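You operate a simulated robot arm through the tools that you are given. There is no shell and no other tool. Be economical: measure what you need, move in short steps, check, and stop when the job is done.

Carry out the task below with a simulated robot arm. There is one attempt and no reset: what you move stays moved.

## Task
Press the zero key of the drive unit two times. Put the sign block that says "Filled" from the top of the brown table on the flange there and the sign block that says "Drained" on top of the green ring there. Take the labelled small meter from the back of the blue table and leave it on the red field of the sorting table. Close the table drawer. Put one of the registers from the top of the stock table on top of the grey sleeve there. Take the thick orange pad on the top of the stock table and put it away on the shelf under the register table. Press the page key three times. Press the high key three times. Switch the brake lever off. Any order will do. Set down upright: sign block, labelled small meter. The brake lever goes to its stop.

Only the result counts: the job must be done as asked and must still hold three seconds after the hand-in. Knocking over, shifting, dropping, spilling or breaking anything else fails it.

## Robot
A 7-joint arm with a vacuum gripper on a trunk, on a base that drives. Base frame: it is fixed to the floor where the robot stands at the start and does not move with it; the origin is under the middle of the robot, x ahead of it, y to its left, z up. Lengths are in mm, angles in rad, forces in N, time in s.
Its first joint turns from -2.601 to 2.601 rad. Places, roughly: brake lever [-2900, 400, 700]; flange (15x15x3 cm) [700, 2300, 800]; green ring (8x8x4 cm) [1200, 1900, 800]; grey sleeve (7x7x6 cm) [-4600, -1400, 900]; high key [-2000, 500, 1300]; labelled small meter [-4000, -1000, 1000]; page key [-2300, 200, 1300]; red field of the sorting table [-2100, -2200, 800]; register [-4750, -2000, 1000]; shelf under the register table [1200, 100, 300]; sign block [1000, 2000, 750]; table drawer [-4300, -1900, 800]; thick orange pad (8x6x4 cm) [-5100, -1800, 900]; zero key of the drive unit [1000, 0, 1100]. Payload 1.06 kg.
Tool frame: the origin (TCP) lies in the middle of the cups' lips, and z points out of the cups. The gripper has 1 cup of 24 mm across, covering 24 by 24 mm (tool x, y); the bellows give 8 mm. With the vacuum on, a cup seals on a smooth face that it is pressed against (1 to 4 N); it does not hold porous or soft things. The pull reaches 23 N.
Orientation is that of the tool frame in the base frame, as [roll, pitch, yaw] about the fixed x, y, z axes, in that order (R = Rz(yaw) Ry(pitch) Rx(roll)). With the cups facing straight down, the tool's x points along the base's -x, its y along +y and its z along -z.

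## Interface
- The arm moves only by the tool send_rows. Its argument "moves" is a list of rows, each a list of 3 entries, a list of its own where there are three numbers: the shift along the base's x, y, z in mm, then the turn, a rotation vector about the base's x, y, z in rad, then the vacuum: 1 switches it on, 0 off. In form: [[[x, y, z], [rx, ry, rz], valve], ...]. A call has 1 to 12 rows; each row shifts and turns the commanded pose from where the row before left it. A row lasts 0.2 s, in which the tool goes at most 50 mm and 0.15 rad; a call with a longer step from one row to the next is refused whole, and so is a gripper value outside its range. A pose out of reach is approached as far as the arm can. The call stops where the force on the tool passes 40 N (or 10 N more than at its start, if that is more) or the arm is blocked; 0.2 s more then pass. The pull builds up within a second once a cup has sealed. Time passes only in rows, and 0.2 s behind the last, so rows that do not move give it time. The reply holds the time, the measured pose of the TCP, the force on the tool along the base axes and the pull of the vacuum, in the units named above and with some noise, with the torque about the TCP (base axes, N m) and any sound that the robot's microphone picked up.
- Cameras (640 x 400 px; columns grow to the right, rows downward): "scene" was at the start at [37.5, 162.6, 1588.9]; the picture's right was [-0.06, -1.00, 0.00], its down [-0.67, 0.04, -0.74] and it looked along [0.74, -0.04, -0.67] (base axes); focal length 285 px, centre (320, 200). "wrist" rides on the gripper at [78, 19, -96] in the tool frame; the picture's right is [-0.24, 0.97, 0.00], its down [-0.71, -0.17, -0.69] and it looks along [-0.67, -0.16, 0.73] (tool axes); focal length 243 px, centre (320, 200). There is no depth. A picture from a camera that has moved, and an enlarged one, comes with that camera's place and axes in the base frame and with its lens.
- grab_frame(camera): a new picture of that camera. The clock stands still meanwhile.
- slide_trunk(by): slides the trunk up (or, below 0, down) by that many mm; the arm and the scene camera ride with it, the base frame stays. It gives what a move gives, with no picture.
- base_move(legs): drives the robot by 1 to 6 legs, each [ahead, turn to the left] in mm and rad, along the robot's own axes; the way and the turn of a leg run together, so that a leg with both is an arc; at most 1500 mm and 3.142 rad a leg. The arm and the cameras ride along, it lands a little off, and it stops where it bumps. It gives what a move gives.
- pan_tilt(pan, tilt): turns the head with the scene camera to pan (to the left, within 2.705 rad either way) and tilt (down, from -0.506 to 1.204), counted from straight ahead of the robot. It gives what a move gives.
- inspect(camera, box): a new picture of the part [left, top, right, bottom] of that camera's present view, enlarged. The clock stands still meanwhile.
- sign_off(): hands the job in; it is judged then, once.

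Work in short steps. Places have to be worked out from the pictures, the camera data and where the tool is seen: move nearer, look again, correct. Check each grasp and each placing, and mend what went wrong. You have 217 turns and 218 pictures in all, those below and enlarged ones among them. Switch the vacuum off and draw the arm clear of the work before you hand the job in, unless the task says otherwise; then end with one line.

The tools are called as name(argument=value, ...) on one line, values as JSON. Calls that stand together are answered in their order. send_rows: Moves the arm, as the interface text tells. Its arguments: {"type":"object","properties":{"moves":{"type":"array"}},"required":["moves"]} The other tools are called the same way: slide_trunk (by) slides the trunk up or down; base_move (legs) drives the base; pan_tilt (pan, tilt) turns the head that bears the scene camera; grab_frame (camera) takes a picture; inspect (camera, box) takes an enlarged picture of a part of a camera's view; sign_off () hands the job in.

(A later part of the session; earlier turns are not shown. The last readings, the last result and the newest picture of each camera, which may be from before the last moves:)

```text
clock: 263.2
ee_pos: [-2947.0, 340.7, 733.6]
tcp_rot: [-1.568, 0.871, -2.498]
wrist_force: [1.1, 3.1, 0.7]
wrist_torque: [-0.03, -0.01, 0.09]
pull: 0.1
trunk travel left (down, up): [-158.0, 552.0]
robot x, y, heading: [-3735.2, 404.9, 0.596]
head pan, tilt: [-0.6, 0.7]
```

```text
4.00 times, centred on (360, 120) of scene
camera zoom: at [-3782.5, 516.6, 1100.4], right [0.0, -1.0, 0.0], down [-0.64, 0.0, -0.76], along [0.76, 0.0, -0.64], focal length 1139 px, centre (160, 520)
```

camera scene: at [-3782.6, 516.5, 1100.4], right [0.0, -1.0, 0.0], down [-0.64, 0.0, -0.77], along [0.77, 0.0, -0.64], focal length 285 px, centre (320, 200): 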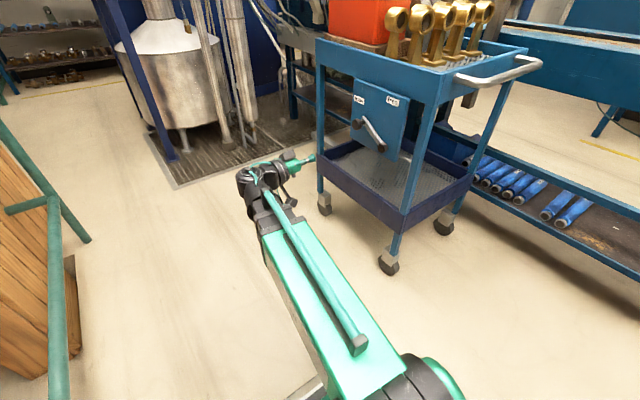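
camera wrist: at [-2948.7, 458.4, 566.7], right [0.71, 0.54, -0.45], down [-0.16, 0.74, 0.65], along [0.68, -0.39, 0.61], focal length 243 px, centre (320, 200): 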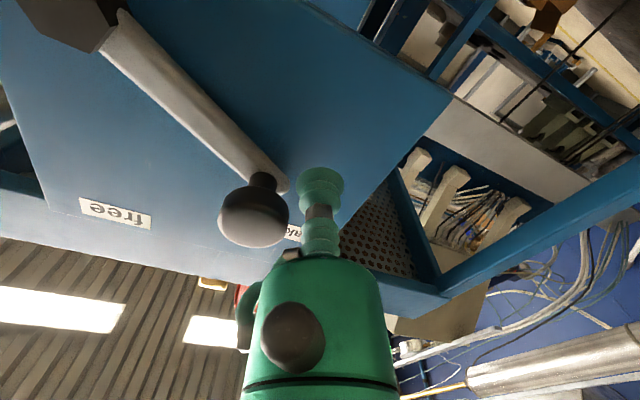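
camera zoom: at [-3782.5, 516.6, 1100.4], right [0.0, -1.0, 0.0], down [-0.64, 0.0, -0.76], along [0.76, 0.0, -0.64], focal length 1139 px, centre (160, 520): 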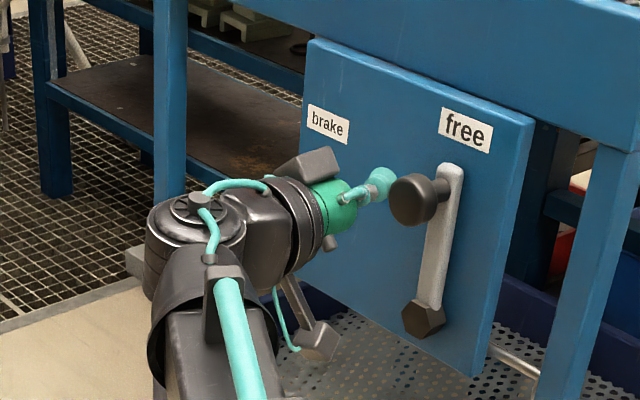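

The lever is at its stop—and the freed cart itself shifted ~10 mm in the last push. I back off at once and measure.

send_rows(moves=[[[10, 7, 0], [0, 0, 0], 0], [[-24, 32, 0], [0, 0, 0], 0], [[-24, 32, 0], [0, 0, 0], 0], [[-24, 32, 0], [0, 0, 0], 0], [[-24, 32, 0], [0, 0, 0], 0]])

inspect(camera="scene", box=[300, 70, 420, 170])

grab_frame(camera="scene")

```text
clock: 264.4
ee_pos: [-3032.2, 475.5, 734.4]
tcp_rot: [-1.567, 0.87, -2.491]
wrist_force: [0.3, -1.1, 0.5]
wrist_torque: [-0.02, 0.0, 0.02]
pull: 0.1
trunk travel left (down, up): [-158.0, 552.0]
robot x, y, heading: [-3733.9, 405.1, 0.596]
head pan, tilt: [-0.6, 0.7]
```

```text
4.00 times, centred on (360, 120) of scene
camera zoom: at [-3782.4, 516.4, 1100.4], right [0.0, -1.0, 0.0], down [-0.64, 0.0, -0.76], along [0.76, 0.0, -0.64], focal length 1139 px, centre (160, 520)
```

zoom: 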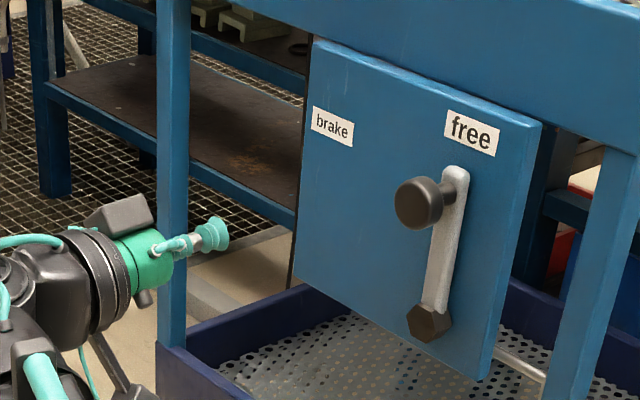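

```text
84 pictures are left
camera scene: at [-3782.4, 516.4, 1100.4], right [0.0, -1.0, 0.0], down [-0.64, 0.0, -0.76], along [0.76, 0.0, -0.64], focal length 285 px, centre (320, 200)
```

scene: 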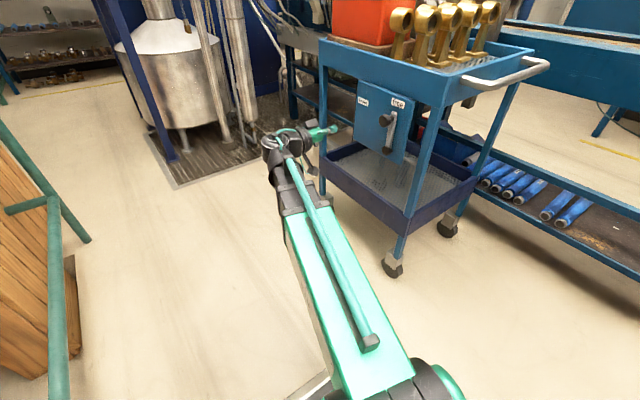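

The lever is at free. I check whether the cart is still rolling.

send_rows(moves=[[[0, 0, 0], [0, 0, 0], 0], [[0, 0, 0], [0, 0, 0], 0], [[0, 0, 0], [0, 0, 0], 0], [[0, 0, 0], [0, 0, 0], 0]])

inspect(camera="scene", box=[300, 70, 420, 170])

```text
clock: 265.4
ee_pos: [-3032.7, 475.9, 733.3]
tcp_rot: [-1.568, 0.87, -2.491]
wrist_force: [0.1, -0.2, 0.9]
wrist_torque: [0.0, 0.01, 0.0]
pull: 0.0
trunk travel left (down, up): [-158.0, 552.0]
robot x, y, heading: [-3730.7, 405.6, 0.595]
head pan, tilt: [-0.6, 0.7]
```

```text
4.00 times, centred on (360, 120) of scene
camera zoom: at [-3782.5, 516.5, 1100.3], right [0.0, -1.0, 0.0], down [-0.64, 0.0, -0.76], along [0.76, 0.0, -0.64], focal length 1139 px, centre (160, 520)
```

zoom: 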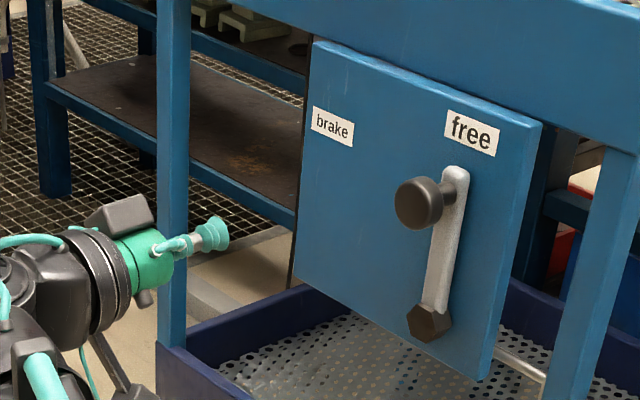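

At rest, shifted ~20–25 mm along its axis. I'll push it gently back by its handle end. I raise the trunk, turn the tool to point along (0.8,0.6) and carry it to the cart's near end.

slide_trunk(by=400)

send_rows(moves=[[[-2, -46, 0], [0, 0, 0.131], 0], [[-2, -46, 0], [0, 0, 0.131], 0], [[-2, -46, 0], [0, 0, 0.131], 0], [[-2, -46, 0], [0, 0, 0.131], 0], [[-2, -46, 0], [0, 0, 0.131], 0], [[-2, -46, 0], [0, 0, 0.131], 0], [[-4, -46, 0], [0, 0, 0.131], 0], [[-4, -46, 0], [0, 0, 0.131], 0], [[-4, -46, 0], [0, 0, 0.131], 0], [[-4, -46, 0], [0, 0, 0.131], 0], [[-4, -46, 0], [0, 0, 0.131], 0], [[-4, -40, 0], [0, 0, 0.131], 0]])

pan_tilt(pan=-0.9, tilt=0.8)

grab_frame(camera="scene")

grab_frame(camera="wrist")

```text
clock: 269.2
ee_pos: [-3032.2, 476.2, 1135.3]
tcp_rot: [-1.566, 0.87, -2.489]
wrist_force: [-0.2, -0.3, -0.3]
wrist_torque: [-0.02, -0.02, -0.02]
pull: 0.0
trunk travel left (down, up): [-558.0, 152.0]
robot x, y, heading: [-3737.1, 407.9, 0.602]
head pan, tilt: [-0.6, 0.7]
```

```text
clock: 271.8
ee_pos: [-3063.6, -54.2, 1132.0]
tcp_rot: [-1.566, 0.871, -0.914]
wrist_force: [-0.6, 0.0, 0.2]
wrist_torque: [0.0, -0.01, 0.0]
pull: 0.1
out of reach, approached as far as the arm can: row 5, 6
trunk travel left (down, up): [-558.0, 152.0]
robot x, y, heading: [-3734.2, 403.9, 0.595]
head pan, tilt: [-0.6, 0.7]
```

```text
clock: 272.6
ee_pos: [-3064.1, -52.2, 1130.6]
tcp_rot: [-1.568, 0.87, -0.918]
wrist_force: [0.7, -0.6, 0.2]
wrist_torque: [0.01, 0.01, -0.01]
pull: 0.0
trunk travel left (down, up): [-558.0, 152.0]
robot x, y, heading: [-3731.8, 402.9, 0.594]
head pan, tilt: [-0.901, 0.799]
```

```text
82 pictures are left
camera scene: at [-3790.5, 492.6, 1492.1], right [-0.3, -0.95, 0.0], down [-0.68, 0.21, -0.7], along [0.67, -0.21, -0.72], focal length 285 px, centre (320, 200)
```

scene: 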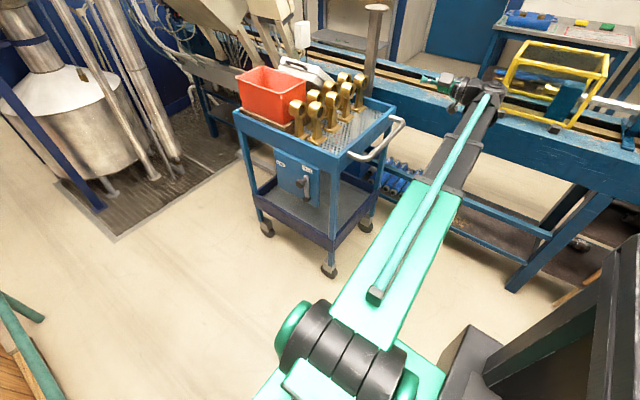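

```text
81 pictures are left
camera wrist: at [-3117.9, -139.2, 1058.1], right [-0.54, 0.71, -0.45], down [-0.74, -0.16, 0.65], along [0.39, 0.68, 0.61], focal length 243 px, centre (320, 200)
```

wrist: 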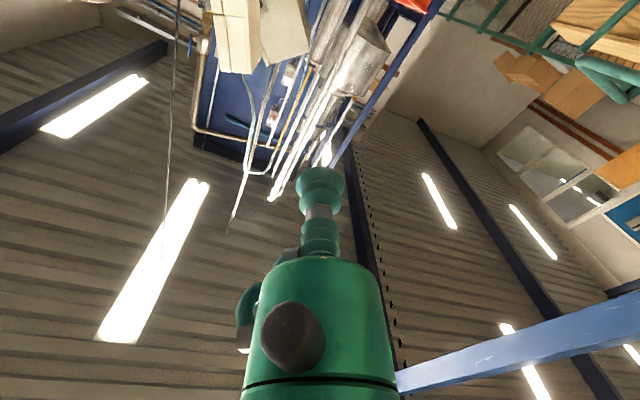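

Handle centre ≈(-2925,-30,842). I move to ~130 mm before it and lower the trunk 289 mm.

send_rows(moves=[[[17, -28, 0], [0, 0, 0], 0], [[17, -28, 0], [0, 0, 0], 0]])

slide_trunk(by=-289)

grab_frame(camera="scene")

grab_frame(camera="wrist")

```text
clock: 273.2
ee_pos: [-3032.5, -114.0, 1130.1]
tcp_rot: [-1.567, 0.87, -0.918]
wrist_force: [0.3, 0.1, -0.3]
wrist_torque: [-0.01, 0.0, -0.01]
pull: 0.1
trunk travel left (down, up): [-558.0, 152.0]
robot x, y, heading: [-3736.8, 401.4, 0.601]
head pan, tilt: [-0.901, 0.799]
```

```text
clock: 276.1
ee_pos: [-3031.3, -111.7, 841.4]
tcp_rot: [-1.569, 0.873, -0.92]
wrist_force: [0.1, 0.1, 0.3]
wrist_torque: [-0.01, -0.02, -0.02]
pull: 0.0
trunk travel left (down, up): [-269.0, 441.0]
robot x, y, heading: [-3736.5, 403.0, 0.594]
head pan, tilt: [-0.901, 0.799]
```

```text
80 pictures are left
camera scene: at [-3790.4, 492.6, 1203.2], right [-0.3, -0.95, 0.0], down [-0.68, 0.21, -0.7], along [0.67, -0.21, -0.72], focal length 285 px, centre (320, 200)
```

scene: 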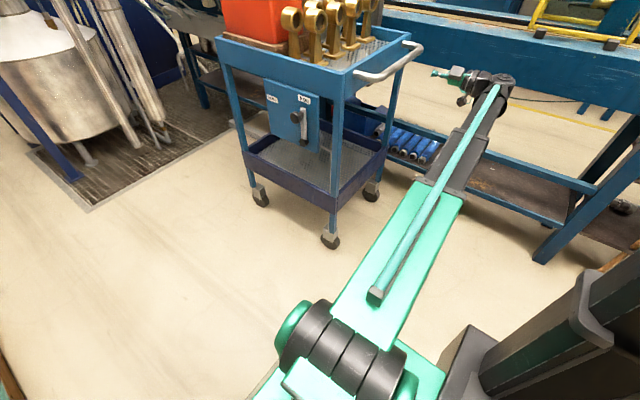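

```text
79 pictures are left
camera wrist: at [-3085.5, -198.2, 768.0], right [-0.54, 0.71, -0.45], down [-0.74, -0.16, 0.65], along [0.39, 0.68, 0.61], focal length 243 px, centre (320, 200)
```

wrist: 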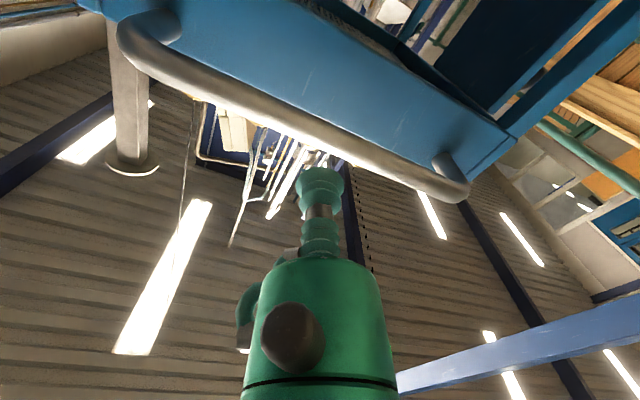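

The tool axis will meet the rim board just under the handle, near its centre. I approach in steps with light contact.

send_rows(moves=[[[28, 21, -5], [0, 0, 0], 0], [[28, 21, 0], [0, 0, 0], 0], [[28, 21, 0], [0, 0, 0], 0]])

grab_frame(camera="wrist")

```text
clock: 276.9
ee_pos: [-2947.4, -49.3, 835.9]
tcp_rot: [-1.567, 0.871, -0.918]
wrist_force: [0.0, 0.1, -0.8]
wrist_torque: [-0.02, -0.03, 0.02]
pull: 0.0
trunk travel left (down, up): [-269.0, 441.0]
robot x, y, heading: [-3735.6, 407.6, 0.597]
head pan, tilt: [-0.901, 0.799]
```

```text
78 pictures are left
camera wrist: at [-3001.6, -135.6, 761.6], right [-0.54, 0.71, -0.45], down [-0.74, -0.16, 0.65], along [0.39, 0.68, 0.61], focal length 243 px, centre (320, 200)
```

wrist: 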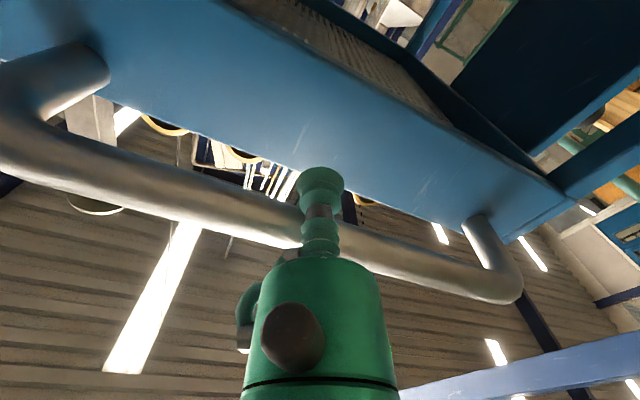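

The cup is under the handle bar, approaching the board. I continue in small steps.

send_rows(moves=[[[6.4, 4.8, 0], [0, 0, 0], 0], [[6.4, 4.8, 0], [0, 0, 0], 0]])

send_rows(moves=[[[4, 3, 0], [0, 0, 0], 0], [[4, 3, 0], [0, 0, 0], 0]])

grab_frame(camera="wrist")

```text
clock: 277.5
ee_pos: [-2935.0, -38.9, 835.2]
tcp_rot: [-1.567, 0.871, -0.918]
wrist_force: [-0.2, 0.1, -0.3]
wrist_torque: [-0.02, -0.01, -0.02]
pull: 0.1
trunk travel left (down, up): [-269.0, 441.0]
robot x, y, heading: [-3733.4, 401.4, 0.592]
head pan, tilt: [-0.901, 0.799]
```

```text
clock: 278.1
ee_pos: [-2926.4, -32.9, 835.6]
tcp_rot: [-1.566, 0.872, -0.918]
wrist_force: [0.0, 0.0, 0.7]
wrist_torque: [0.01, -0.03, -0.01]
pull: 0.1
trunk travel left (down, up): [-269.0, 441.0]
robot x, y, heading: [-3736.5, 404.4, 0.603]
head pan, tilt: [-0.901, 0.799]
```

```text
77 pictures are left
camera wrist: at [-2980.3, -119.2, 762.8], right [-0.54, 0.71, -0.45], down [-0.74, -0.16, 0.65], along [0.39, 0.68, 0.61], focal length 243 px, centre (320, 200)
```

wrist: 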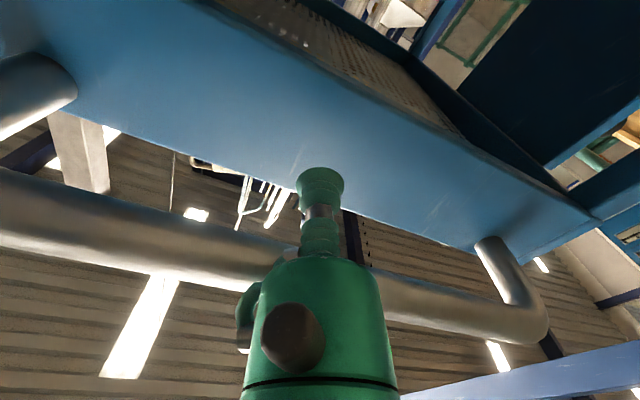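

send_rows(moves=[[[3.2, 2.4, 0], [0, 0, 0], 0], [[3.2, 2.4, 0], [0, 0, 0], 0]])

send_rows(moves=[[[3.2, 2.4, 0], [0, 0, 0], 0], [[3.2, 2.4, 0], [0, 0, 0], 0]])

inspect(camera="scene", box=[340, 20, 520, 140])

```text
clock: 278.7
ee_pos: [-2922.2, -28.9, 835.5]
tcp_rot: [-1.567, 0.872, -0.921]
wrist_force: [-7.7, -2.1, -2.9]
wrist_torque: [0.16, -0.25, -0.16]
pull: 0.0
trunk travel left (down, up): [-269.0, 441.0]
robot x, y, heading: [-3735.3, 406.7, 0.594]
head pan, tilt: [-0.901, 0.799]
```

```text
clock: 279.3
ee_pos: [-2912.4, -21.9, 835.6]
tcp_rot: [-1.566, 0.87, -0.916]
wrist_force: [-0.3, -0.2, -0.7]
wrist_torque: [-0.01, -0.04, 0.01]
pull: 0.1
trunk travel left (down, up): [-269.0, 441.0]
robot x, y, heading: [-3737.6, 407.4, 0.594]
head pan, tilt: [-0.901, 0.799]
```

```text
3.33 times, centred on (430, 80) of scene
camera zoom: at [-3790.5, 492.5, 1203.2], right [-0.3, -0.95, 0.0], down [-0.68, 0.21, -0.7], along [0.67, -0.21, -0.72], focal length 950 px, centre (-47, 600)
```

zoom: 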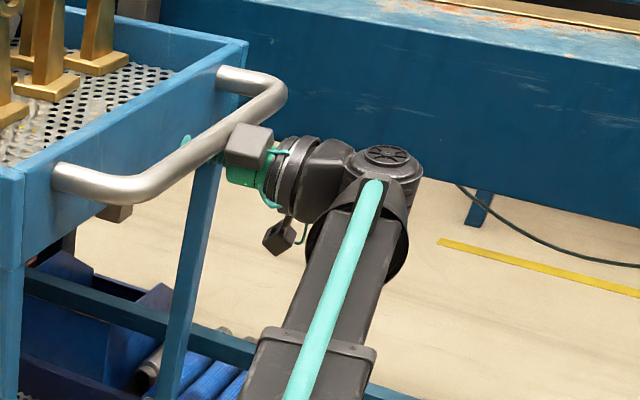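

Contact felt (8 N) then free: the cart rolled a little. I compare with the frame before.

inspect(camera="scene", box=[240, 60, 400, 180])

grab_frame(camera="scene")

```text
3.33 times, centred on (320, 120) of scene
camera zoom: at [-3790.5, 492.5, 1203.2], right [-0.3, -0.95, 0.0], down [-0.68, 0.21, -0.7], along [0.67, -0.21, -0.72], focal length 950 px, centre (320, 467)
```

zoom: 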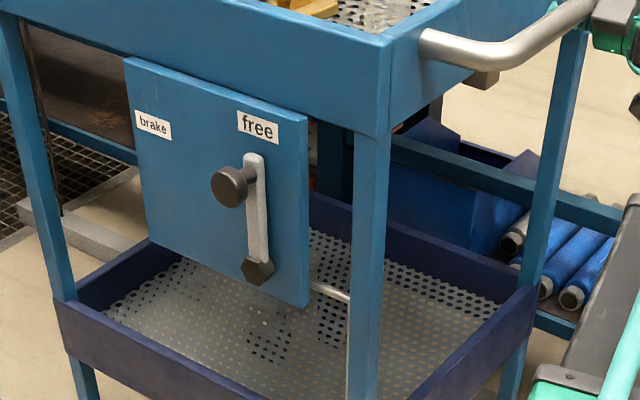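

```text
74 pictures are left
camera scene: at [-3790.5, 492.5, 1203.2], right [-0.3, -0.95, 0.0], down [-0.68, 0.21, -0.7], along [0.67, -0.21, -0.72], focal length 285 px, centre (320, 200)
```

scene: 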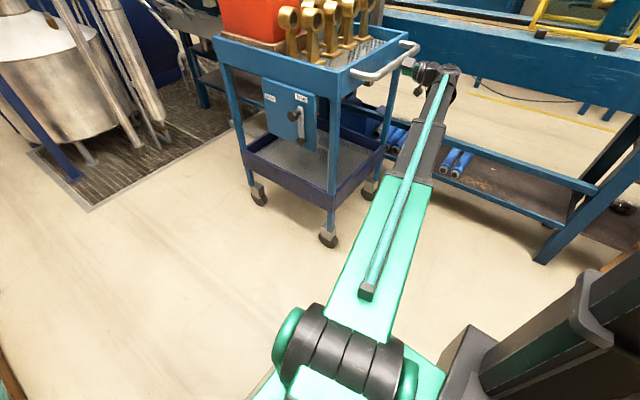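

The cart has come back partly. I push ~6 mm more, slowly, then compare from the original viewpoint.

send_rows(moves=[[[1.2, 0.9, 0], [0, 0, 0], 0], [[1.2, 0.9, 0], [0, 0, 0], 0], [[1.2, 0.9, 0], [0, 0, 0], 0], [[1.2, 0.9, 0], [0, 0, 0], 0]])

send_rows(moves=[[[-8, -6, 0], [0, 0, 0], 0], [[-28, -21, 0], [0, 0, 0], 0], [[-32, -24, 0], [0, 0, 0], 0], [[-32, -24, 0], [0, 0, 0], 0]])

slide_trunk(by=-111)

pan_tilt(pan=-0.6, tilt=0.7)

inspect(camera="scene", box=[300, 70, 420, 170])

```text
clock: 280.3
ee_pos: [-2910.2, -21.0, 835.3]
tcp_rot: [-1.567, 0.871, -0.919]
wrist_force: [-9.4, 0.0, -4.0]
wrist_torque: [0.14, -0.35, -0.27]
pull: 0.2
trunk travel left (down, up): [-269.0, 441.0]
robot x, y, heading: [-3732.4, 406.3, 0.595]
head pan, tilt: [-0.901, 0.799]
```

```text
clock: 281.3
ee_pos: [-3007.0, -96.0, 836.6]
tcp_rot: [-1.566, 0.87, -0.919]
wrist_force: [-1.0, 0.3, 0.5]
wrist_torque: [0.01, -0.02, -0.03]
pull: 0.1
trunk travel left (down, up): [-269.0, 441.0]
robot x, y, heading: [-3732.5, 403.8, 0.6]
head pan, tilt: [-0.901, 0.799]
```

```text
clock: 282.8
ee_pos: [-3007.3, -95.0, 726.5]
tcp_rot: [-1.566, 0.871, -0.918]
wrist_force: [-0.2, -0.2, 0.0]
wrist_torque: [-0.01, 0.01, 0.01]
pull: 0.1
trunk travel left (down, up): [-158.0, 552.0]
robot x, y, heading: [-3739.7, 404.0, 0.601]
head pan, tilt: [-0.901, 0.799]
```

```text
clock: 283.6
ee_pos: [-3007.7, -95.3, 727.0]
tcp_rot: [-1.569, 0.869, -0.918]
wrist_force: [0.5, 0.3, 0.7]
wrist_torque: [-0.01, -0.02, 0.01]
pull: 0.1
trunk travel left (down, up): [-158.0, 552.0]
robot x, y, heading: [-3733.3, 403.7, 0.598]
head pan, tilt: [-0.6, 0.7]
```

```text
4.00 times, centred on (360, 120) of scene
camera zoom: at [-3782.5, 516.3, 1100.3], right [0.0, -1.0, 0.0], down [-0.64, 0.0, -0.76], along [0.76, 0.0, -0.64], focal length 1139 px, centre (160, 520)
```

zoom: 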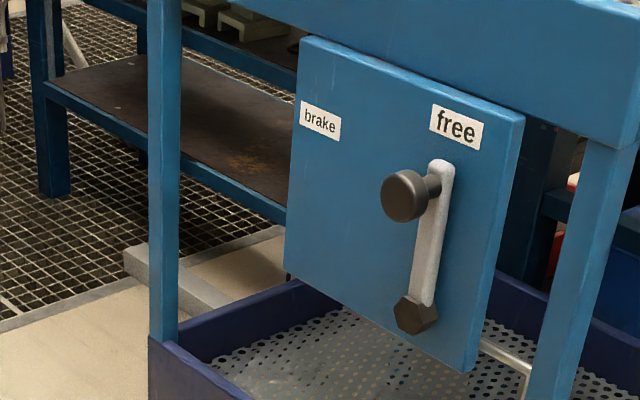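

The cart is back to within ~5 mm and the lever points exactly at "free". I raise the trunk, bring the tool vertical, and reverse to a spot behind the blue table for the meter.

slide_trunk(by=400)

send_rows(moves=[[[-16, 11, 9], [-0.0867, 0.1134, 0], 0], [[-16, 11, 9], [-0.0867, 0.1134, 0], 0], [[-16, 11, 9], [-0.0867, 0.1134, 0], 0], [[-10, 7, 9], [-0.0867, 0.1134, 0], 0], [[-10, 7, 9], [-0.0867, 0.1134, 0], 0], [[-10, 7, 9], [-0.0867, 0.1134, 0], 0], [[0, 0, 0], [-0.0867, 0.1134, 0], 0], [[0, 0, 0], [-0.0867, 0.1134, 0], 0], [[0, 0, 0], [-0.0867, 0.1134, 0], 0], [[0, 0, 0], [-0.0867, 0.1134, 0], 0], [[0, 0, 0], [-0.0867, 0.1134, 0], 0]])

base_move(legs=[[0, 0.225], [-1125, 0], [0, -0.55]])

pan_tilt(pan=-1.0, tilt=0.7)

grab_frame(camera="scene")

grab_frame(camera="wrist")

```text
clock: 287.4
ee_pos: [-3006.6, -94.5, 1125.8]
tcp_rot: [-1.57, 0.872, -0.918]
wrist_force: [-0.2, -0.4, 0.4]
wrist_torque: [-0.03, 0.02, -0.02]
pull: 0.0
trunk travel left (down, up): [-558.0, 152.0]
robot x, y, heading: [-3733.6, 408.3, 0.594]
head pan, tilt: [-0.6, 0.7]
```

```text
clock: 289.8
ee_pos: [-3085.1, -41.7, 1179.3]
tcp_rot: [-3.139, -0.003, -1.788]
wrist_force: [-0.1, -0.1, 0.7]
wrist_torque: [0.01, 0.0, -0.02]
pull: 0.2
trunk travel left (down, up): [-558.0, 152.0]
robot x, y, heading: [-3732.9, 404.8, 0.596]
head pan, tilt: [-0.6, 0.7]
```

```text
clock: 297.8
ee_pos: [-4004.4, -1035.2, 1180.1]
tcp_rot: [-3.137, 0.001, -2.092]
wrist_force: [-0.7, -0.2, 0.1]
wrist_torque: [-0.01, 0.0, -0.03]
pull: 0.0
trunk travel left (down, up): [-558.0, 152.0]
robot x, y, heading: [-4492.0, -415.6, 0.293]
head pan, tilt: [-0.6, 0.7]
```

```text
clock: 298.7
ee_pos: [-4004.9, -1034.6, 1180.6]
tcp_rot: [-3.138, 0.002, -2.092]
wrist_force: [0.0, 1.3, 0.0]
wrist_torque: [-0.04, -0.01, -0.01]
pull: 0.1
trunk travel left (down, up): [-558.0, 152.0]
robot x, y, heading: [-4489.2, -416.0, 0.296]
head pan, tilt: [-1.0, 0.7]
```

```text
72 pictures are left
camera scene: at [-4516.9, -323.3, 1500.4], right [-0.65, -0.76, 0.0], down [-0.49, 0.42, -0.76], along [0.58, -0.5, -0.64], focal length 285 px, centre (320, 200)
```

scene: 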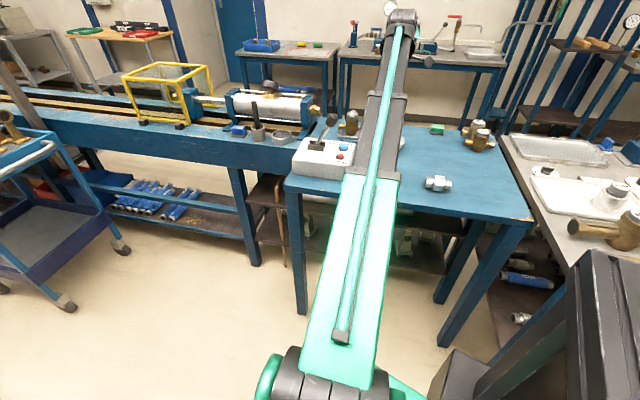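

```text
71 pictures are left
camera wrist: at [-4059.5, -1092.4, 1275.4], right [-0.72, 0.69, 0.0], down [0.5, 0.53, 0.69], along [0.47, 0.5, -0.73], focal length 243 px, centre (320, 200)
```

wrist: 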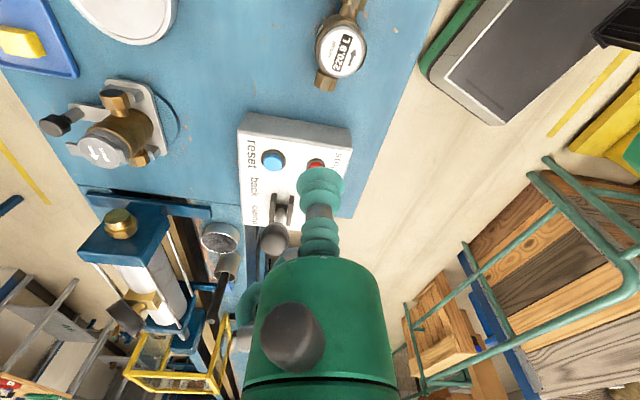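

The labelled meter (270.9 L) is at ≈(-4038,-1029). I move over it and descend to z≈1070, away from the clamp lever.

send_rows(moves=[[[-33, 6, 0], [0, 0, 0], 0], [[0, 0, -40], [0, 0, 0], 0], [[0, 0, -40], [0, 0, 0], 0], [[0, 0, -30], [0, 0, 0], 0]])

grab_frame(camera="wrist")

inspect(camera="scene", box=[280, 80, 440, 200])

```text
clock: 299.7
ee_pos: [-4039.7, -1026.8, 1069.8]
tcp_rot: [-3.137, -0.001, -2.092]
wrist_force: [0.8, -0.5, -1.2]
wrist_torque: [-0.01, -0.02, 0.0]
pull: 0.1
trunk travel left (down, up): [-558.0, 152.0]
robot x, y, heading: [-4488.8, -413.0, 0.29]
head pan, tilt: [-1.0, 0.7]
```

```text
70 pictures are left
camera wrist: at [-4093.8, -1085.0, 1164.4], right [-0.73, 0.69, 0.0], down [0.5, 0.53, 0.69], along [0.47, 0.5, -0.73], focal length 243 px, centre (320, 200)
```

wrist: 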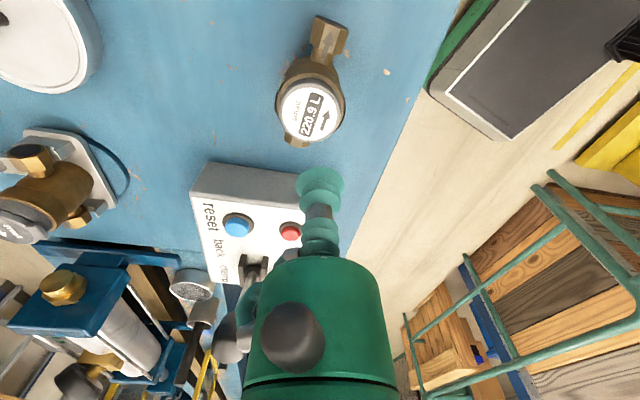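

```text
3.33 times, centred on (360, 140) of scene
camera zoom: at [-4517.1, -323.3, 1500.4], right [-0.65, -0.76, 0.0], down [-0.49, 0.42, -0.76], along [0.58, -0.5, -0.64], focal length 950 px, centre (187, 400)
```

zoom: 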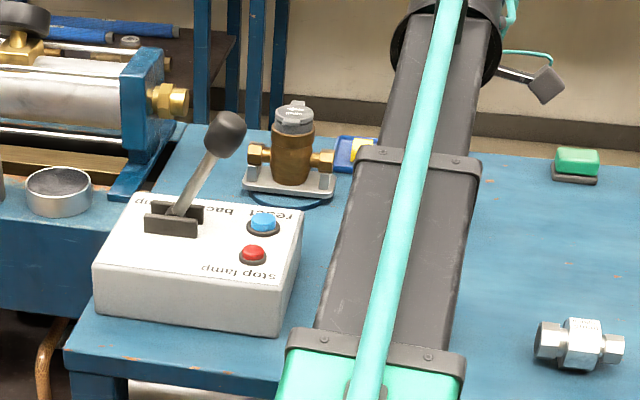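

Meter top ≈(-4036,-1034,~980). I descend to z≈1015 and verify.

send_rows(moves=[[[4, -7, -25], [0, 0, 0], 0], [[0, 0, -30], [0, 0, 0], 0]])

grab_frame(camera="wrist")

```text
clock: 300.3
ee_pos: [-4033.5, -1033.2, 1016.1]
tcp_rot: [-3.14, 0.001, -2.093]
wrist_force: [1.1, 0.9, 0.4]
wrist_torque: [-0.03, 0.01, 0.02]
pull: 0.1
trunk travel left (down, up): [-558.0, 152.0]
robot x, y, heading: [-4485.7, -414.7, 0.294]
head pan, tilt: [-1.0, 0.7]
```

```text
68 pictures are left
camera wrist: at [-4088.4, -1091.6, 1110.7], right [-0.72, 0.69, 0.0], down [0.5, 0.53, 0.69], along [0.47, 0.5, -0.73], focal length 243 px, centre (320, 200)
```

wrist: 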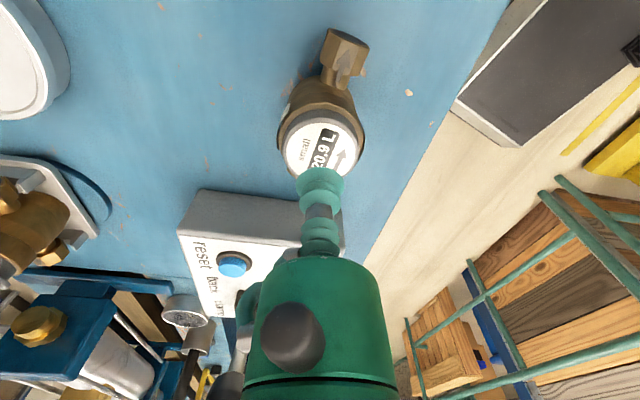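

Aligned. Vacuum on, gentle descent with short steps.

send_rows(moves=[[[-3, -2, -20], [0, 0, 0], 1], [[0, 0, -6], [0, 0, 0], 1], [[0, 0, -4], [0, 0, 0], 1]])

```text
clock: 301.1
ee_pos: [-4036.6, -1038.3, 986.1]
tcp_rot: [-3.138, -0.001, -2.092]
wrist_force: [1.3, -0.3, 0.4]
wrist_torque: [-0.04, 0.1, 0.0]
pull: 22.6
trunk travel left (down, up): [-558.0, 152.0]
robot x, y, heading: [-4488.6, -413.1, 0.296]
head pan, tilt: [-1.0, 0.7]
```

Sealed at z≈986. I lift slowly and check.

send_rows(moves=[[[0, 0, 3], [0, 0, 0], 1], [[0, 0, 5], [0, 0, 0], 1], [[0, 0, 20], [0, 0, 0], 1], [[0, 0, 40], [0, 0, 0], 1], [[0, 0, 45], [0, 0, 0], 1], [[0, 0, 45], [0, 0, 0], 1]])

grab_frame(camera="wrist")

```text
clock: 302.5
ee_pos: [-4036.3, -1038.7, 1142.1]
tcp_rot: [-3.137, 0.0, -2.093]
wrist_force: [-0.7, 0.2, -4.3]
wrist_torque: [-0.07, -0.02, 0.03]
pull: 23.2
trunk travel left (down, up): [-558.0, 152.0]
robot x, y, heading: [-4491.5, -414.3, 0.295]
head pan, tilt: [-1.0, 0.7]
```

```text
67 pictures are left
camera wrist: at [-4090.7, -1096.1, 1236.5], right [-0.73, 0.69, 0.0], down [0.5, 0.53, 0.69], along [0.47, 0.5, -0.73], focal length 243 px, centre (320, 200)
```

wrist: 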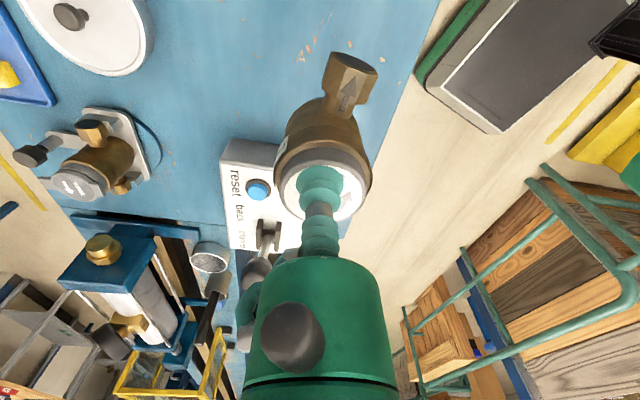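

Meter held (4.3 N). I raise the trunk 95 mm and retrace the route, driving backwards so the arm stays over the tables' side.

slide_trunk(by=95)

base_move(legs=[[0, -0.105], [-723, 0], [0, 0.586], [-1478, 0]])

```text
clock: 303.8
ee_pos: [-4035.2, -1039.7, 1236.0]
tcp_rot: [-3.139, 0.002, -2.093]
wrist_force: [-0.1, -0.2, -4.3]
wrist_torque: [-0.02, 0.03, 0.0]
pull: 23.1
trunk travel left (down, up): [-653.0, 57.0]
robot x, y, heading: [-4489.0, -415.2, 0.295]
head pan, tilt: [-1.0, 0.7]
```

```text
clock: 316.8
ee_pos: [-5580.2, -1916.2, 1236.8]
tcp_rot: [-3.138, -0.001, -1.623]
wrist_force: [0.5, -0.3, -4.9]
wrist_torque: [-0.02, -0.06, 0.02]
pull: 22.7
trunk travel left (down, up): [-653.0, 57.0]
robot x, y, heading: [-6267.5, -1566.1, 0.762]
head pan, tilt: [-1.0, 0.7]
```

On track at (-6267,-1566). Next legs: turn, reverse past the sink side, then along the stock table's front.

base_move(legs=[[0, 1.49], [-1448, 0]])

base_move(legs=[[0, 0.99], [-1280, 0]])

pan_tilt(pan=2.6, tilt=0.5)

grab_frame(camera="scene")

```text
clock: 327.6
ee_pos: [-4962.4, -2069.6, 1235.8]
tcp_rot: [-3.138, 0.002, -0.172]
wrist_force: [0.5, 0.3, -4.4]
wrist_torque: [0.01, -0.06, -0.01]
pull: 23.0
trunk travel left (down, up): [-653.0, 57.0]
robot x, y, heading: [-5390.9, -2709.5, 2.213]
head pan, tilt: [-1.0, 0.7]
```

```text
clock: 336.6
ee_pos: [-4376.2, -1921.5, 1236.7]
tcp_rot: [-3.137, 0.001, 0.808]
wrist_force: [-0.1, -0.5, -4.3]
wrist_torque: [0.0, -0.04, -0.02]
pull: 23.1
trunk travel left (down, up): [-653.0, 57.0]
robot x, y, heading: [-4081.2, -2633.6, -3.088]
head pan, tilt: [-1.0, 0.7]
```

```text
clock: 339.6
ee_pos: [-4375.6, -1921.7, 1236.2]
tcp_rot: [-3.138, -0.001, 0.808]
wrist_force: [0.8, -0.9, -4.2]
wrist_torque: [0.05, -0.09, 0.01]
pull: 22.9
trunk travel left (down, up): [-653.0, 57.0]
robot x, y, heading: [-4086.0, -2636.3, -3.088]
head pan, tilt: [2.601, 0.499]
```

```text
66 pictures are left
camera scene: at [-3950.1, -2846.9, 1613.1], right [-0.47, -0.88, 0.0], down [-0.42, 0.22, -0.88], along [0.78, -0.41, -0.48], focal length 285 px, centre (320, 200)
```

scene: 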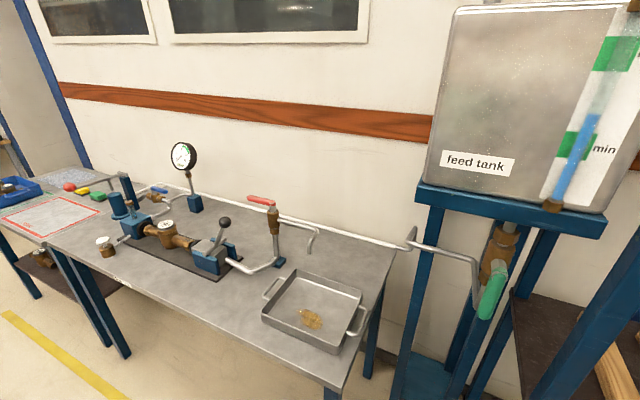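

I see the red-bordered field on the sorting table at ≈(-2109,-2188). I reverse to about (-2541,-1612) and turn so the arm points to it.

base_move(legs=[[0, 0.532], [-926, 0], [-926, 0]])

pan_tilt(pan=1.9, tilt=0.6)

grab_frame(camera="scene")

```text
clock: 350.3
ee_pos: [-3208.6, -1163.2, 1237.7]
tcp_rot: [-3.14, 0.0, 1.378]
wrist_force: [-0.5, -0.3, -4.5]
wrist_torque: [0.0, -0.04, 0.01]
pull: 22.5
trunk travel left (down, up): [-653.0, 57.0]
robot x, y, heading: [-2577.5, -1604.2, -2.524]
head pan, tilt: [2.601, 0.499]
```

```text
clock: 351.4
ee_pos: [-3209.3, -1163.9, 1237.0]
tcp_rot: [-3.137, 0.0, 1.377]
wrist_force: [0.6, 0.7, -4.0]
wrist_torque: [0.03, -0.04, 0.02]
pull: 22.4
trunk travel left (down, up): [-653.0, 57.0]
robot x, y, heading: [-2579.3, -1607.0, -2.519]
head pan, tilt: [1.901, 0.6]
```

```text
65 pictures are left
camera scene: at [-2372.4, -1773.7, 1604.1], right [-0.58, -0.81, 0.0], down [-0.46, 0.33, -0.83], along [0.67, -0.48, -0.56], focal length 285 px, centre (320, 200)
```

scene: 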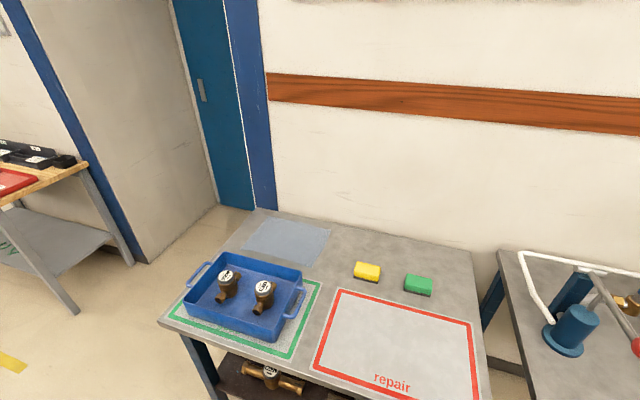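

Field centre ≈(-2158,-2190). I turn the base so the arm points at it.

base_move(legs=[[0, 2.81]])

pan_tilt(pan=-0.9, tilt=0.75)

grab_frame(camera="scene")

grab_frame(camera="wrist")

```text
clock: 358.2
ee_pos: [-2165.5, -2258.1, 1236.6]
tcp_rot: [-3.14, 0.001, -2.158]
wrist_force: [0.3, -0.3, -4.0]
wrist_torque: [0.01, 0.04, 0.0]
pull: 23.5
trunk travel left (down, up): [-653.0, 57.0]
robot x, y, heading: [-2580.0, -1608.3, 0.226]
head pan, tilt: [1.901, 0.6]
```

```text
clock: 360.7
ee_pos: [-2166.7, -2258.7, 1236.7]
tcp_rot: [-3.137, 0.001, -2.157]
wrist_force: [-0.2, 0.2, -4.0]
wrist_torque: [-0.02, 0.03, -0.03]
pull: 23.2
trunk travel left (down, up): [-653.0, 57.0]
robot x, y, heading: [-2579.2, -1607.3, 0.228]
head pan, tilt: [-0.901, 0.75]
```

```text
64 pictures are left
camera scene: at [-2596.9, -1507.1, 1591.1], right [-0.62, -0.78, 0.0], down [-0.53, 0.42, -0.73], along [0.57, -0.45, -0.68], focal length 285 px, centre (320, 200)
```

scene: 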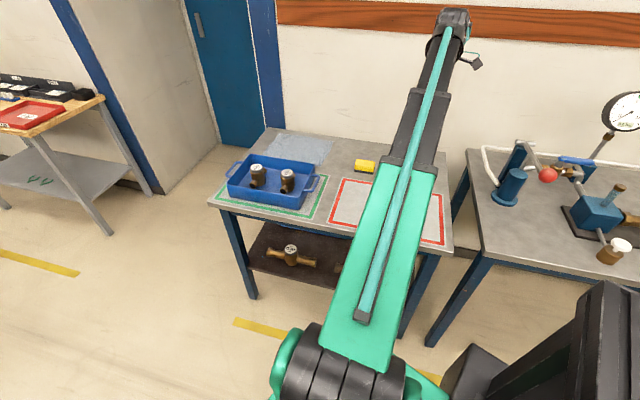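

```text
63 pictures are left
camera wrist: at [-2224.7, -2312.8, 1330.7], right [-0.68, 0.73, 0.0], down [0.53, 0.5, 0.69], along [0.5, 0.46, -0.73], focal length 243 px, centre (320, 200)
```

wrist: 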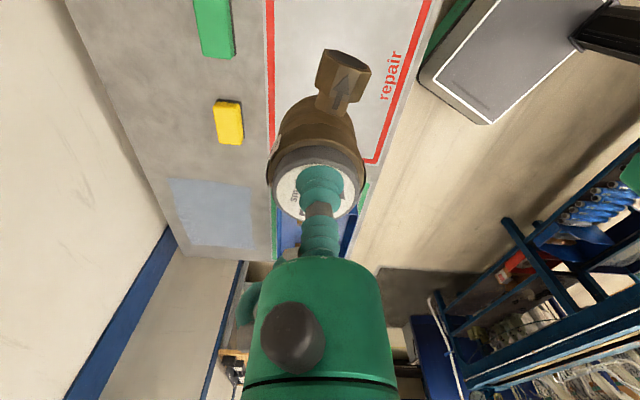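

Table is at z≈805; field centre ≈(-2143,-2206). I move over it and descend to TCP ≈ 950.

send_rows(moves=[[[12, 26, -30], [0, 0, 0], 1], [[12, 27, -30], [0, 0, 0], 1], [[0, 0, -45], [0, 0, 0], 1], [[0, 0, -45], [0, 0, 0], 1], [[0, 0, -45], [0, 0, 0], 1], [[0, 0, -45], [0, 0, 0], 1], [[0, 0, -40], [0, 0, 0], 1]])

grab_frame(camera="wrist")

inspect(camera="scene", box=[300, 130, 480, 260])

```text
clock: 362.3
ee_pos: [-2143.1, -2202.5, 954.6]
tcp_rot: [-3.138, -0.001, -2.158]
wrist_force: [0.1, -0.2, -4.7]
wrist_torque: [-0.01, 0.04, 0.02]
pull: 22.5
trunk travel left (down, up): [-653.0, 57.0]
robot x, y, heading: [-2577.7, -1609.7, 0.229]
head pan, tilt: [-0.901, 0.75]
```

```text
62 pictures are left
camera wrist: at [-2202.8, -2258.0, 1048.1], right [-0.68, 0.73, 0.0], down [0.53, 0.5, 0.69], along [0.5, 0.46, -0.73], focal length 243 px, centre (320, 200)
```

wrist: 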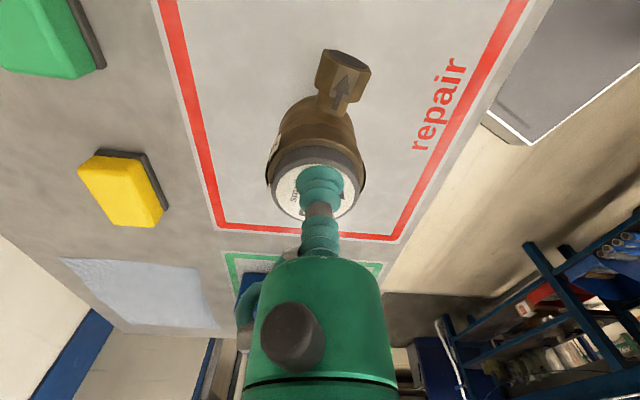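

```text
3.08 times, centred on (390, 195) of scene
camera zoom: at [-2596.7, -1507.3, 1591.2], right [-0.62, -0.78, 0.0], down [-0.53, 0.42, -0.73], along [0.57, -0.45, -0.68], focal length 876 px, centre (105, 215)
```

zoom: 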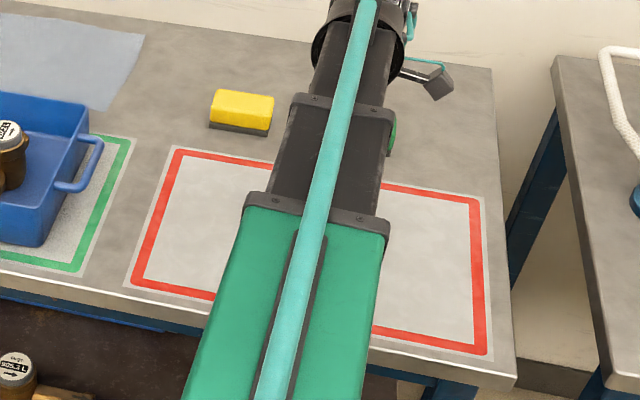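

The meter hangs over the middle of the field. I lower it: 45 mm, then small steps.

send_rows(moves=[[[0, 0, -35], [0, 0, 0], 1], [[0, 0, -8], [0, 0, 0], 1], [[0, 0, -4], [0, 0, 0], 1]])

send_rows(moves=[[[0, 0, -3], [0, 0, 0], 1], [[0, 0, -2], [0, 0, 0], 1]])

```text
clock: 363.1
ee_pos: [-2144.3, -2205.8, 908.3]
tcp_rot: [-3.137, -0.001, -2.155]
wrist_force: [0.6, 0.8, -4.2]
wrist_torque: [-0.02, 0.05, -0.02]
pull: 22.7
trunk travel left (down, up): [-653.0, 57.0]
robot x, y, heading: [-2583.4, -1606.2, 0.228]
head pan, tilt: [-0.901, 0.75]
```

```text
clock: 363.7
ee_pos: [-2142.9, -2205.6, 904.6]
tcp_rot: [-3.136, -0.001, -2.157]
wrist_force: [-0.7, -5.4, 10.8]
wrist_torque: [-0.1, -0.02, 0.0]
pull: 22.9
trunk travel left (down, up): [-653.0, 57.0]
robot x, y, heading: [-2579.3, -1607.1, 0.229]
head pan, tilt: [-0.901, 0.75]
```

Contact at z≈905. I ease up 1 mm, release, wait and lift.

send_rows(moves=[[[0, 0, 1.5], [0, 0, 0], 1], [[0, 0, 0], [0, 0, 0], 0], [[0, 0, 0], [0, 0, 0], 0], [[0, 0, 0], [0, 0, 0], 0], [[0, 0, 0], [0, 0, 0], 0], [[0, 0, 4], [0, 0, 0], 0], [[0, 0, 15], [0, 0, 0], 0], [[0, 0, 40], [0, 0, 0], 0], [[0, 0, 45], [0, 0, 0], 0]])

grab_frame(camera="wrist")

```text
clock: 365.7
ee_pos: [-2144.3, -2203.4, 1010.0]
tcp_rot: [-3.138, 0.0, -2.156]
wrist_force: [1.1, 0.3, 0.6]
wrist_torque: [0.01, 0.01, -0.02]
pull: 0.1
trunk travel left (down, up): [-653.0, 57.0]
robot x, y, heading: [-2575.6, -1609.5, 0.227]
head pan, tilt: [-0.901, 0.75]
```

```text
60 pictures are left
camera wrist: at [-2203.8, -2258.8, 1104.1], right [-0.68, 0.73, 0.0], down [0.53, 0.5, 0.69], along [0.5, 0.46, -0.73], focal length 243 px, centre (320, 200)
```

wrist: 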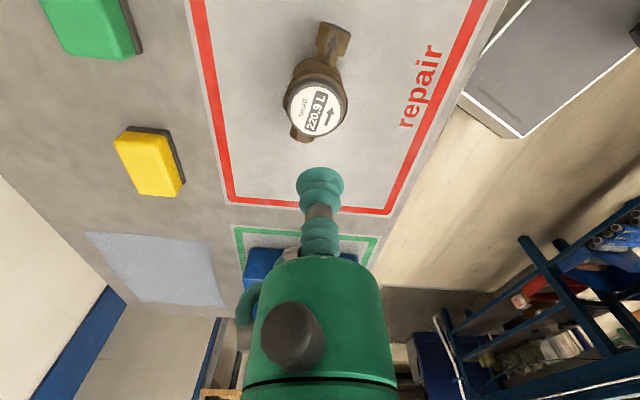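

Meter stands upright in the red field. I raise the arm and drive back to the stock table for the orange pad at ≈(-5065,-1799).

send_rows(moves=[[[0, 0, 45], [0, 0, 0], 0], [[0, 0, 45], [0, 0, 0], 0], [[0, 0, 45], [0, 0, 0], 0], [[0, 0, 45], [0, 0, 0], 0], [[0, 0, 45], [0, 0, 0], 0]])

base_move(legs=[[0, -3.01], [953, 0], [953, 0], [0, 0.286]])

pan_tilt(pan=-1.1, tilt=0.7)

grab_frame(camera="scene")

grab_frame(camera="wrist")

```text
clock: 366.9
ee_pos: [-2143.3, -2203.9, 1231.9]
tcp_rot: [-3.141, 0.001, -2.156]
wrist_force: [-1.1, 0.2, -0.5]
wrist_torque: [-0.02, -0.02, 0.02]
pull: 0.0
trunk travel left (down, up): [-653.0, 57.0]
robot x, y, heading: [-2579.7, -1605.2, 0.228]
head pan, tilt: [-0.901, 0.75]
```

```text
clock: 384.6
ee_pos: [-5027.5, -1828.7, 1230.0]
tcp_rot: [-3.139, -0.001, 1.366]
wrist_force: [0.9, -0.5, -0.3]
wrist_torque: [0.02, 0.03, -0.01]
pull: 0.0
trunk travel left (down, up): [-653.0, 57.0]
robot x, y, heading: [-4398.1, -2218.6, -2.536]
head pan, tilt: [-0.901, 0.75]
```

```text
clock: 385.3
ee_pos: [-5025.7, -1828.9, 1231.1]
tcp_rot: [-3.137, 0.001, 1.366]
wrist_force: [-0.4, -0.2, 0.8]
wrist_torque: [0.03, 0.01, -0.02]
pull: 0.1
trunk travel left (down, up): [-653.0, 57.0]
robot x, y, heading: [-4399.6, -2222.5, -2.532]
head pan, tilt: [-1.1, 0.7]
```

```text
59 pictures are left
camera scene: at [-4341.7, -2296.2, 1595.3], right [0.47, 0.88, 0.0], down [0.57, -0.3, -0.76], along [-0.68, 0.36, -0.64], focal length 285 px, centre (320, 200)
```

scene: 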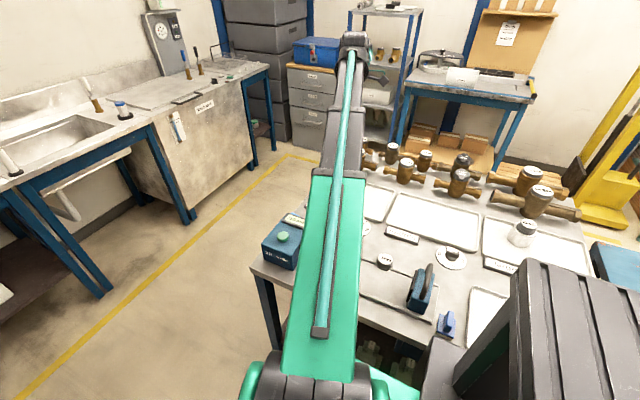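

```text
58 pictures are left
camera wrist: at [-4991.2, -1755.7, 1325.6], right [0.9, -0.43, 0.0], down [-0.31, -0.66, 0.69], along [-0.29, -0.62, -0.73], focal length 243 px, centre (320, 200)
```

wrist: 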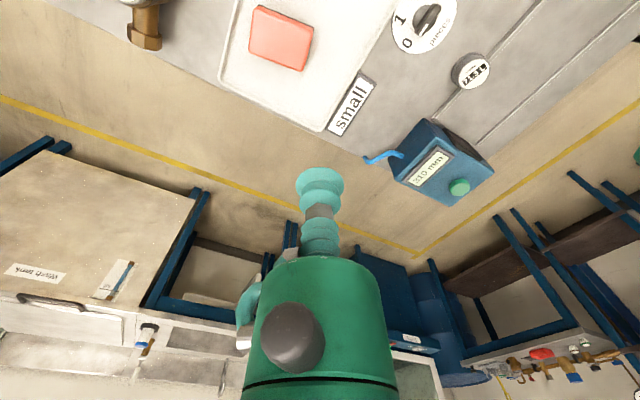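

Pad at ≈(-5066,-1796). I move over it and descend to z≈990.

send_rows(moves=[[[-20, 16, -30], [0, 0, 0], 0], [[-20, 17, -30], [0, 0, 0], 0], [[0, 0, -45], [0, 0, 0], 0], [[0, 0, -45], [0, 0, 0], 0], [[0, 0, -45], [0, 0, 0], 0], [[0, 0, -40], [0, 0, 0], 0]])

grab_frame(camera="wrist")

```text
clock: 386.7
ee_pos: [-5065.4, -1796.8, 990.5]
tcp_rot: [-3.138, 0.0, 1.368]
wrist_force: [0.2, 0.4, 0.2]
wrist_torque: [-0.01, -0.02, 0.02]
pull: 0.1
trunk travel left (down, up): [-653.0, 57.0]
robot x, y, heading: [-4398.8, -2219.1, -2.532]
head pan, tilt: [-1.1, 0.7]
```

```text
57 pictures are left
camera wrist: at [-5030.4, -1723.5, 1086.3], right [0.9, -0.43, 0.0], down [-0.31, -0.66, 0.69], along [-0.29, -0.62, -0.73], focal length 243 px, centre (320, 200)
```

wrist: 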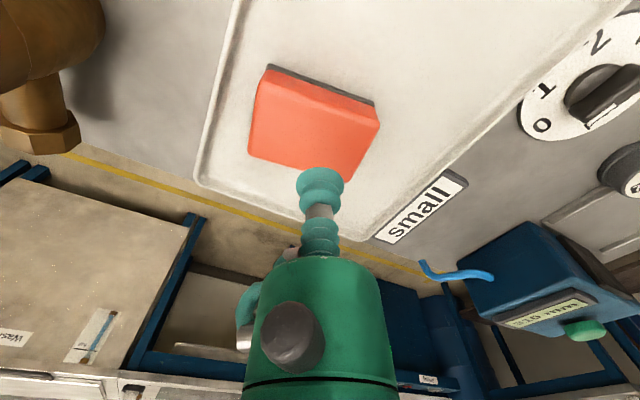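

I try the vacuum on the pad's top.

send_rows(moves=[[[-2, 3, -40], [0, 0, 0], 1], [[0, 0, -10], [0, 0, 0], 1], [[0, 0, -5], [0, 0, 0], 1]])

send_rows(moves=[[[0, 0, -4], [0, 0, 0], 1], [[0, 0, 0], [0, 0, 0], 1]])

```text
clock: 387.5
ee_pos: [-5069.5, -1791.6, 941.3]
tcp_rot: [-3.136, -0.002, 1.368]
wrist_force: [-5.9, 3.1, 18.5]
wrist_torque: [0.04, -0.07, 0.03]
pull: 22.8
trunk travel left (down, up): [-653.0, 57.0]
robot x, y, heading: [-4398.6, -2219.2, -2.537]
head pan, tilt: [-1.1, 0.7]
```

```text
clock: 388.1
ee_pos: [-5067.8, -1792.8, 936.2]
tcp_rot: [-3.138, 0.001, 1.367]
wrist_force: [-5.2, 3.7, 19.0]
wrist_torque: [0.04, -0.13, 0.06]
pull: 23.2
trunk travel left (down, up): [-653.0, 57.0]
robot x, y, heading: [-4401.8, -2222.5, -2.528]
head pan, tilt: [-1.1, 0.7]
```

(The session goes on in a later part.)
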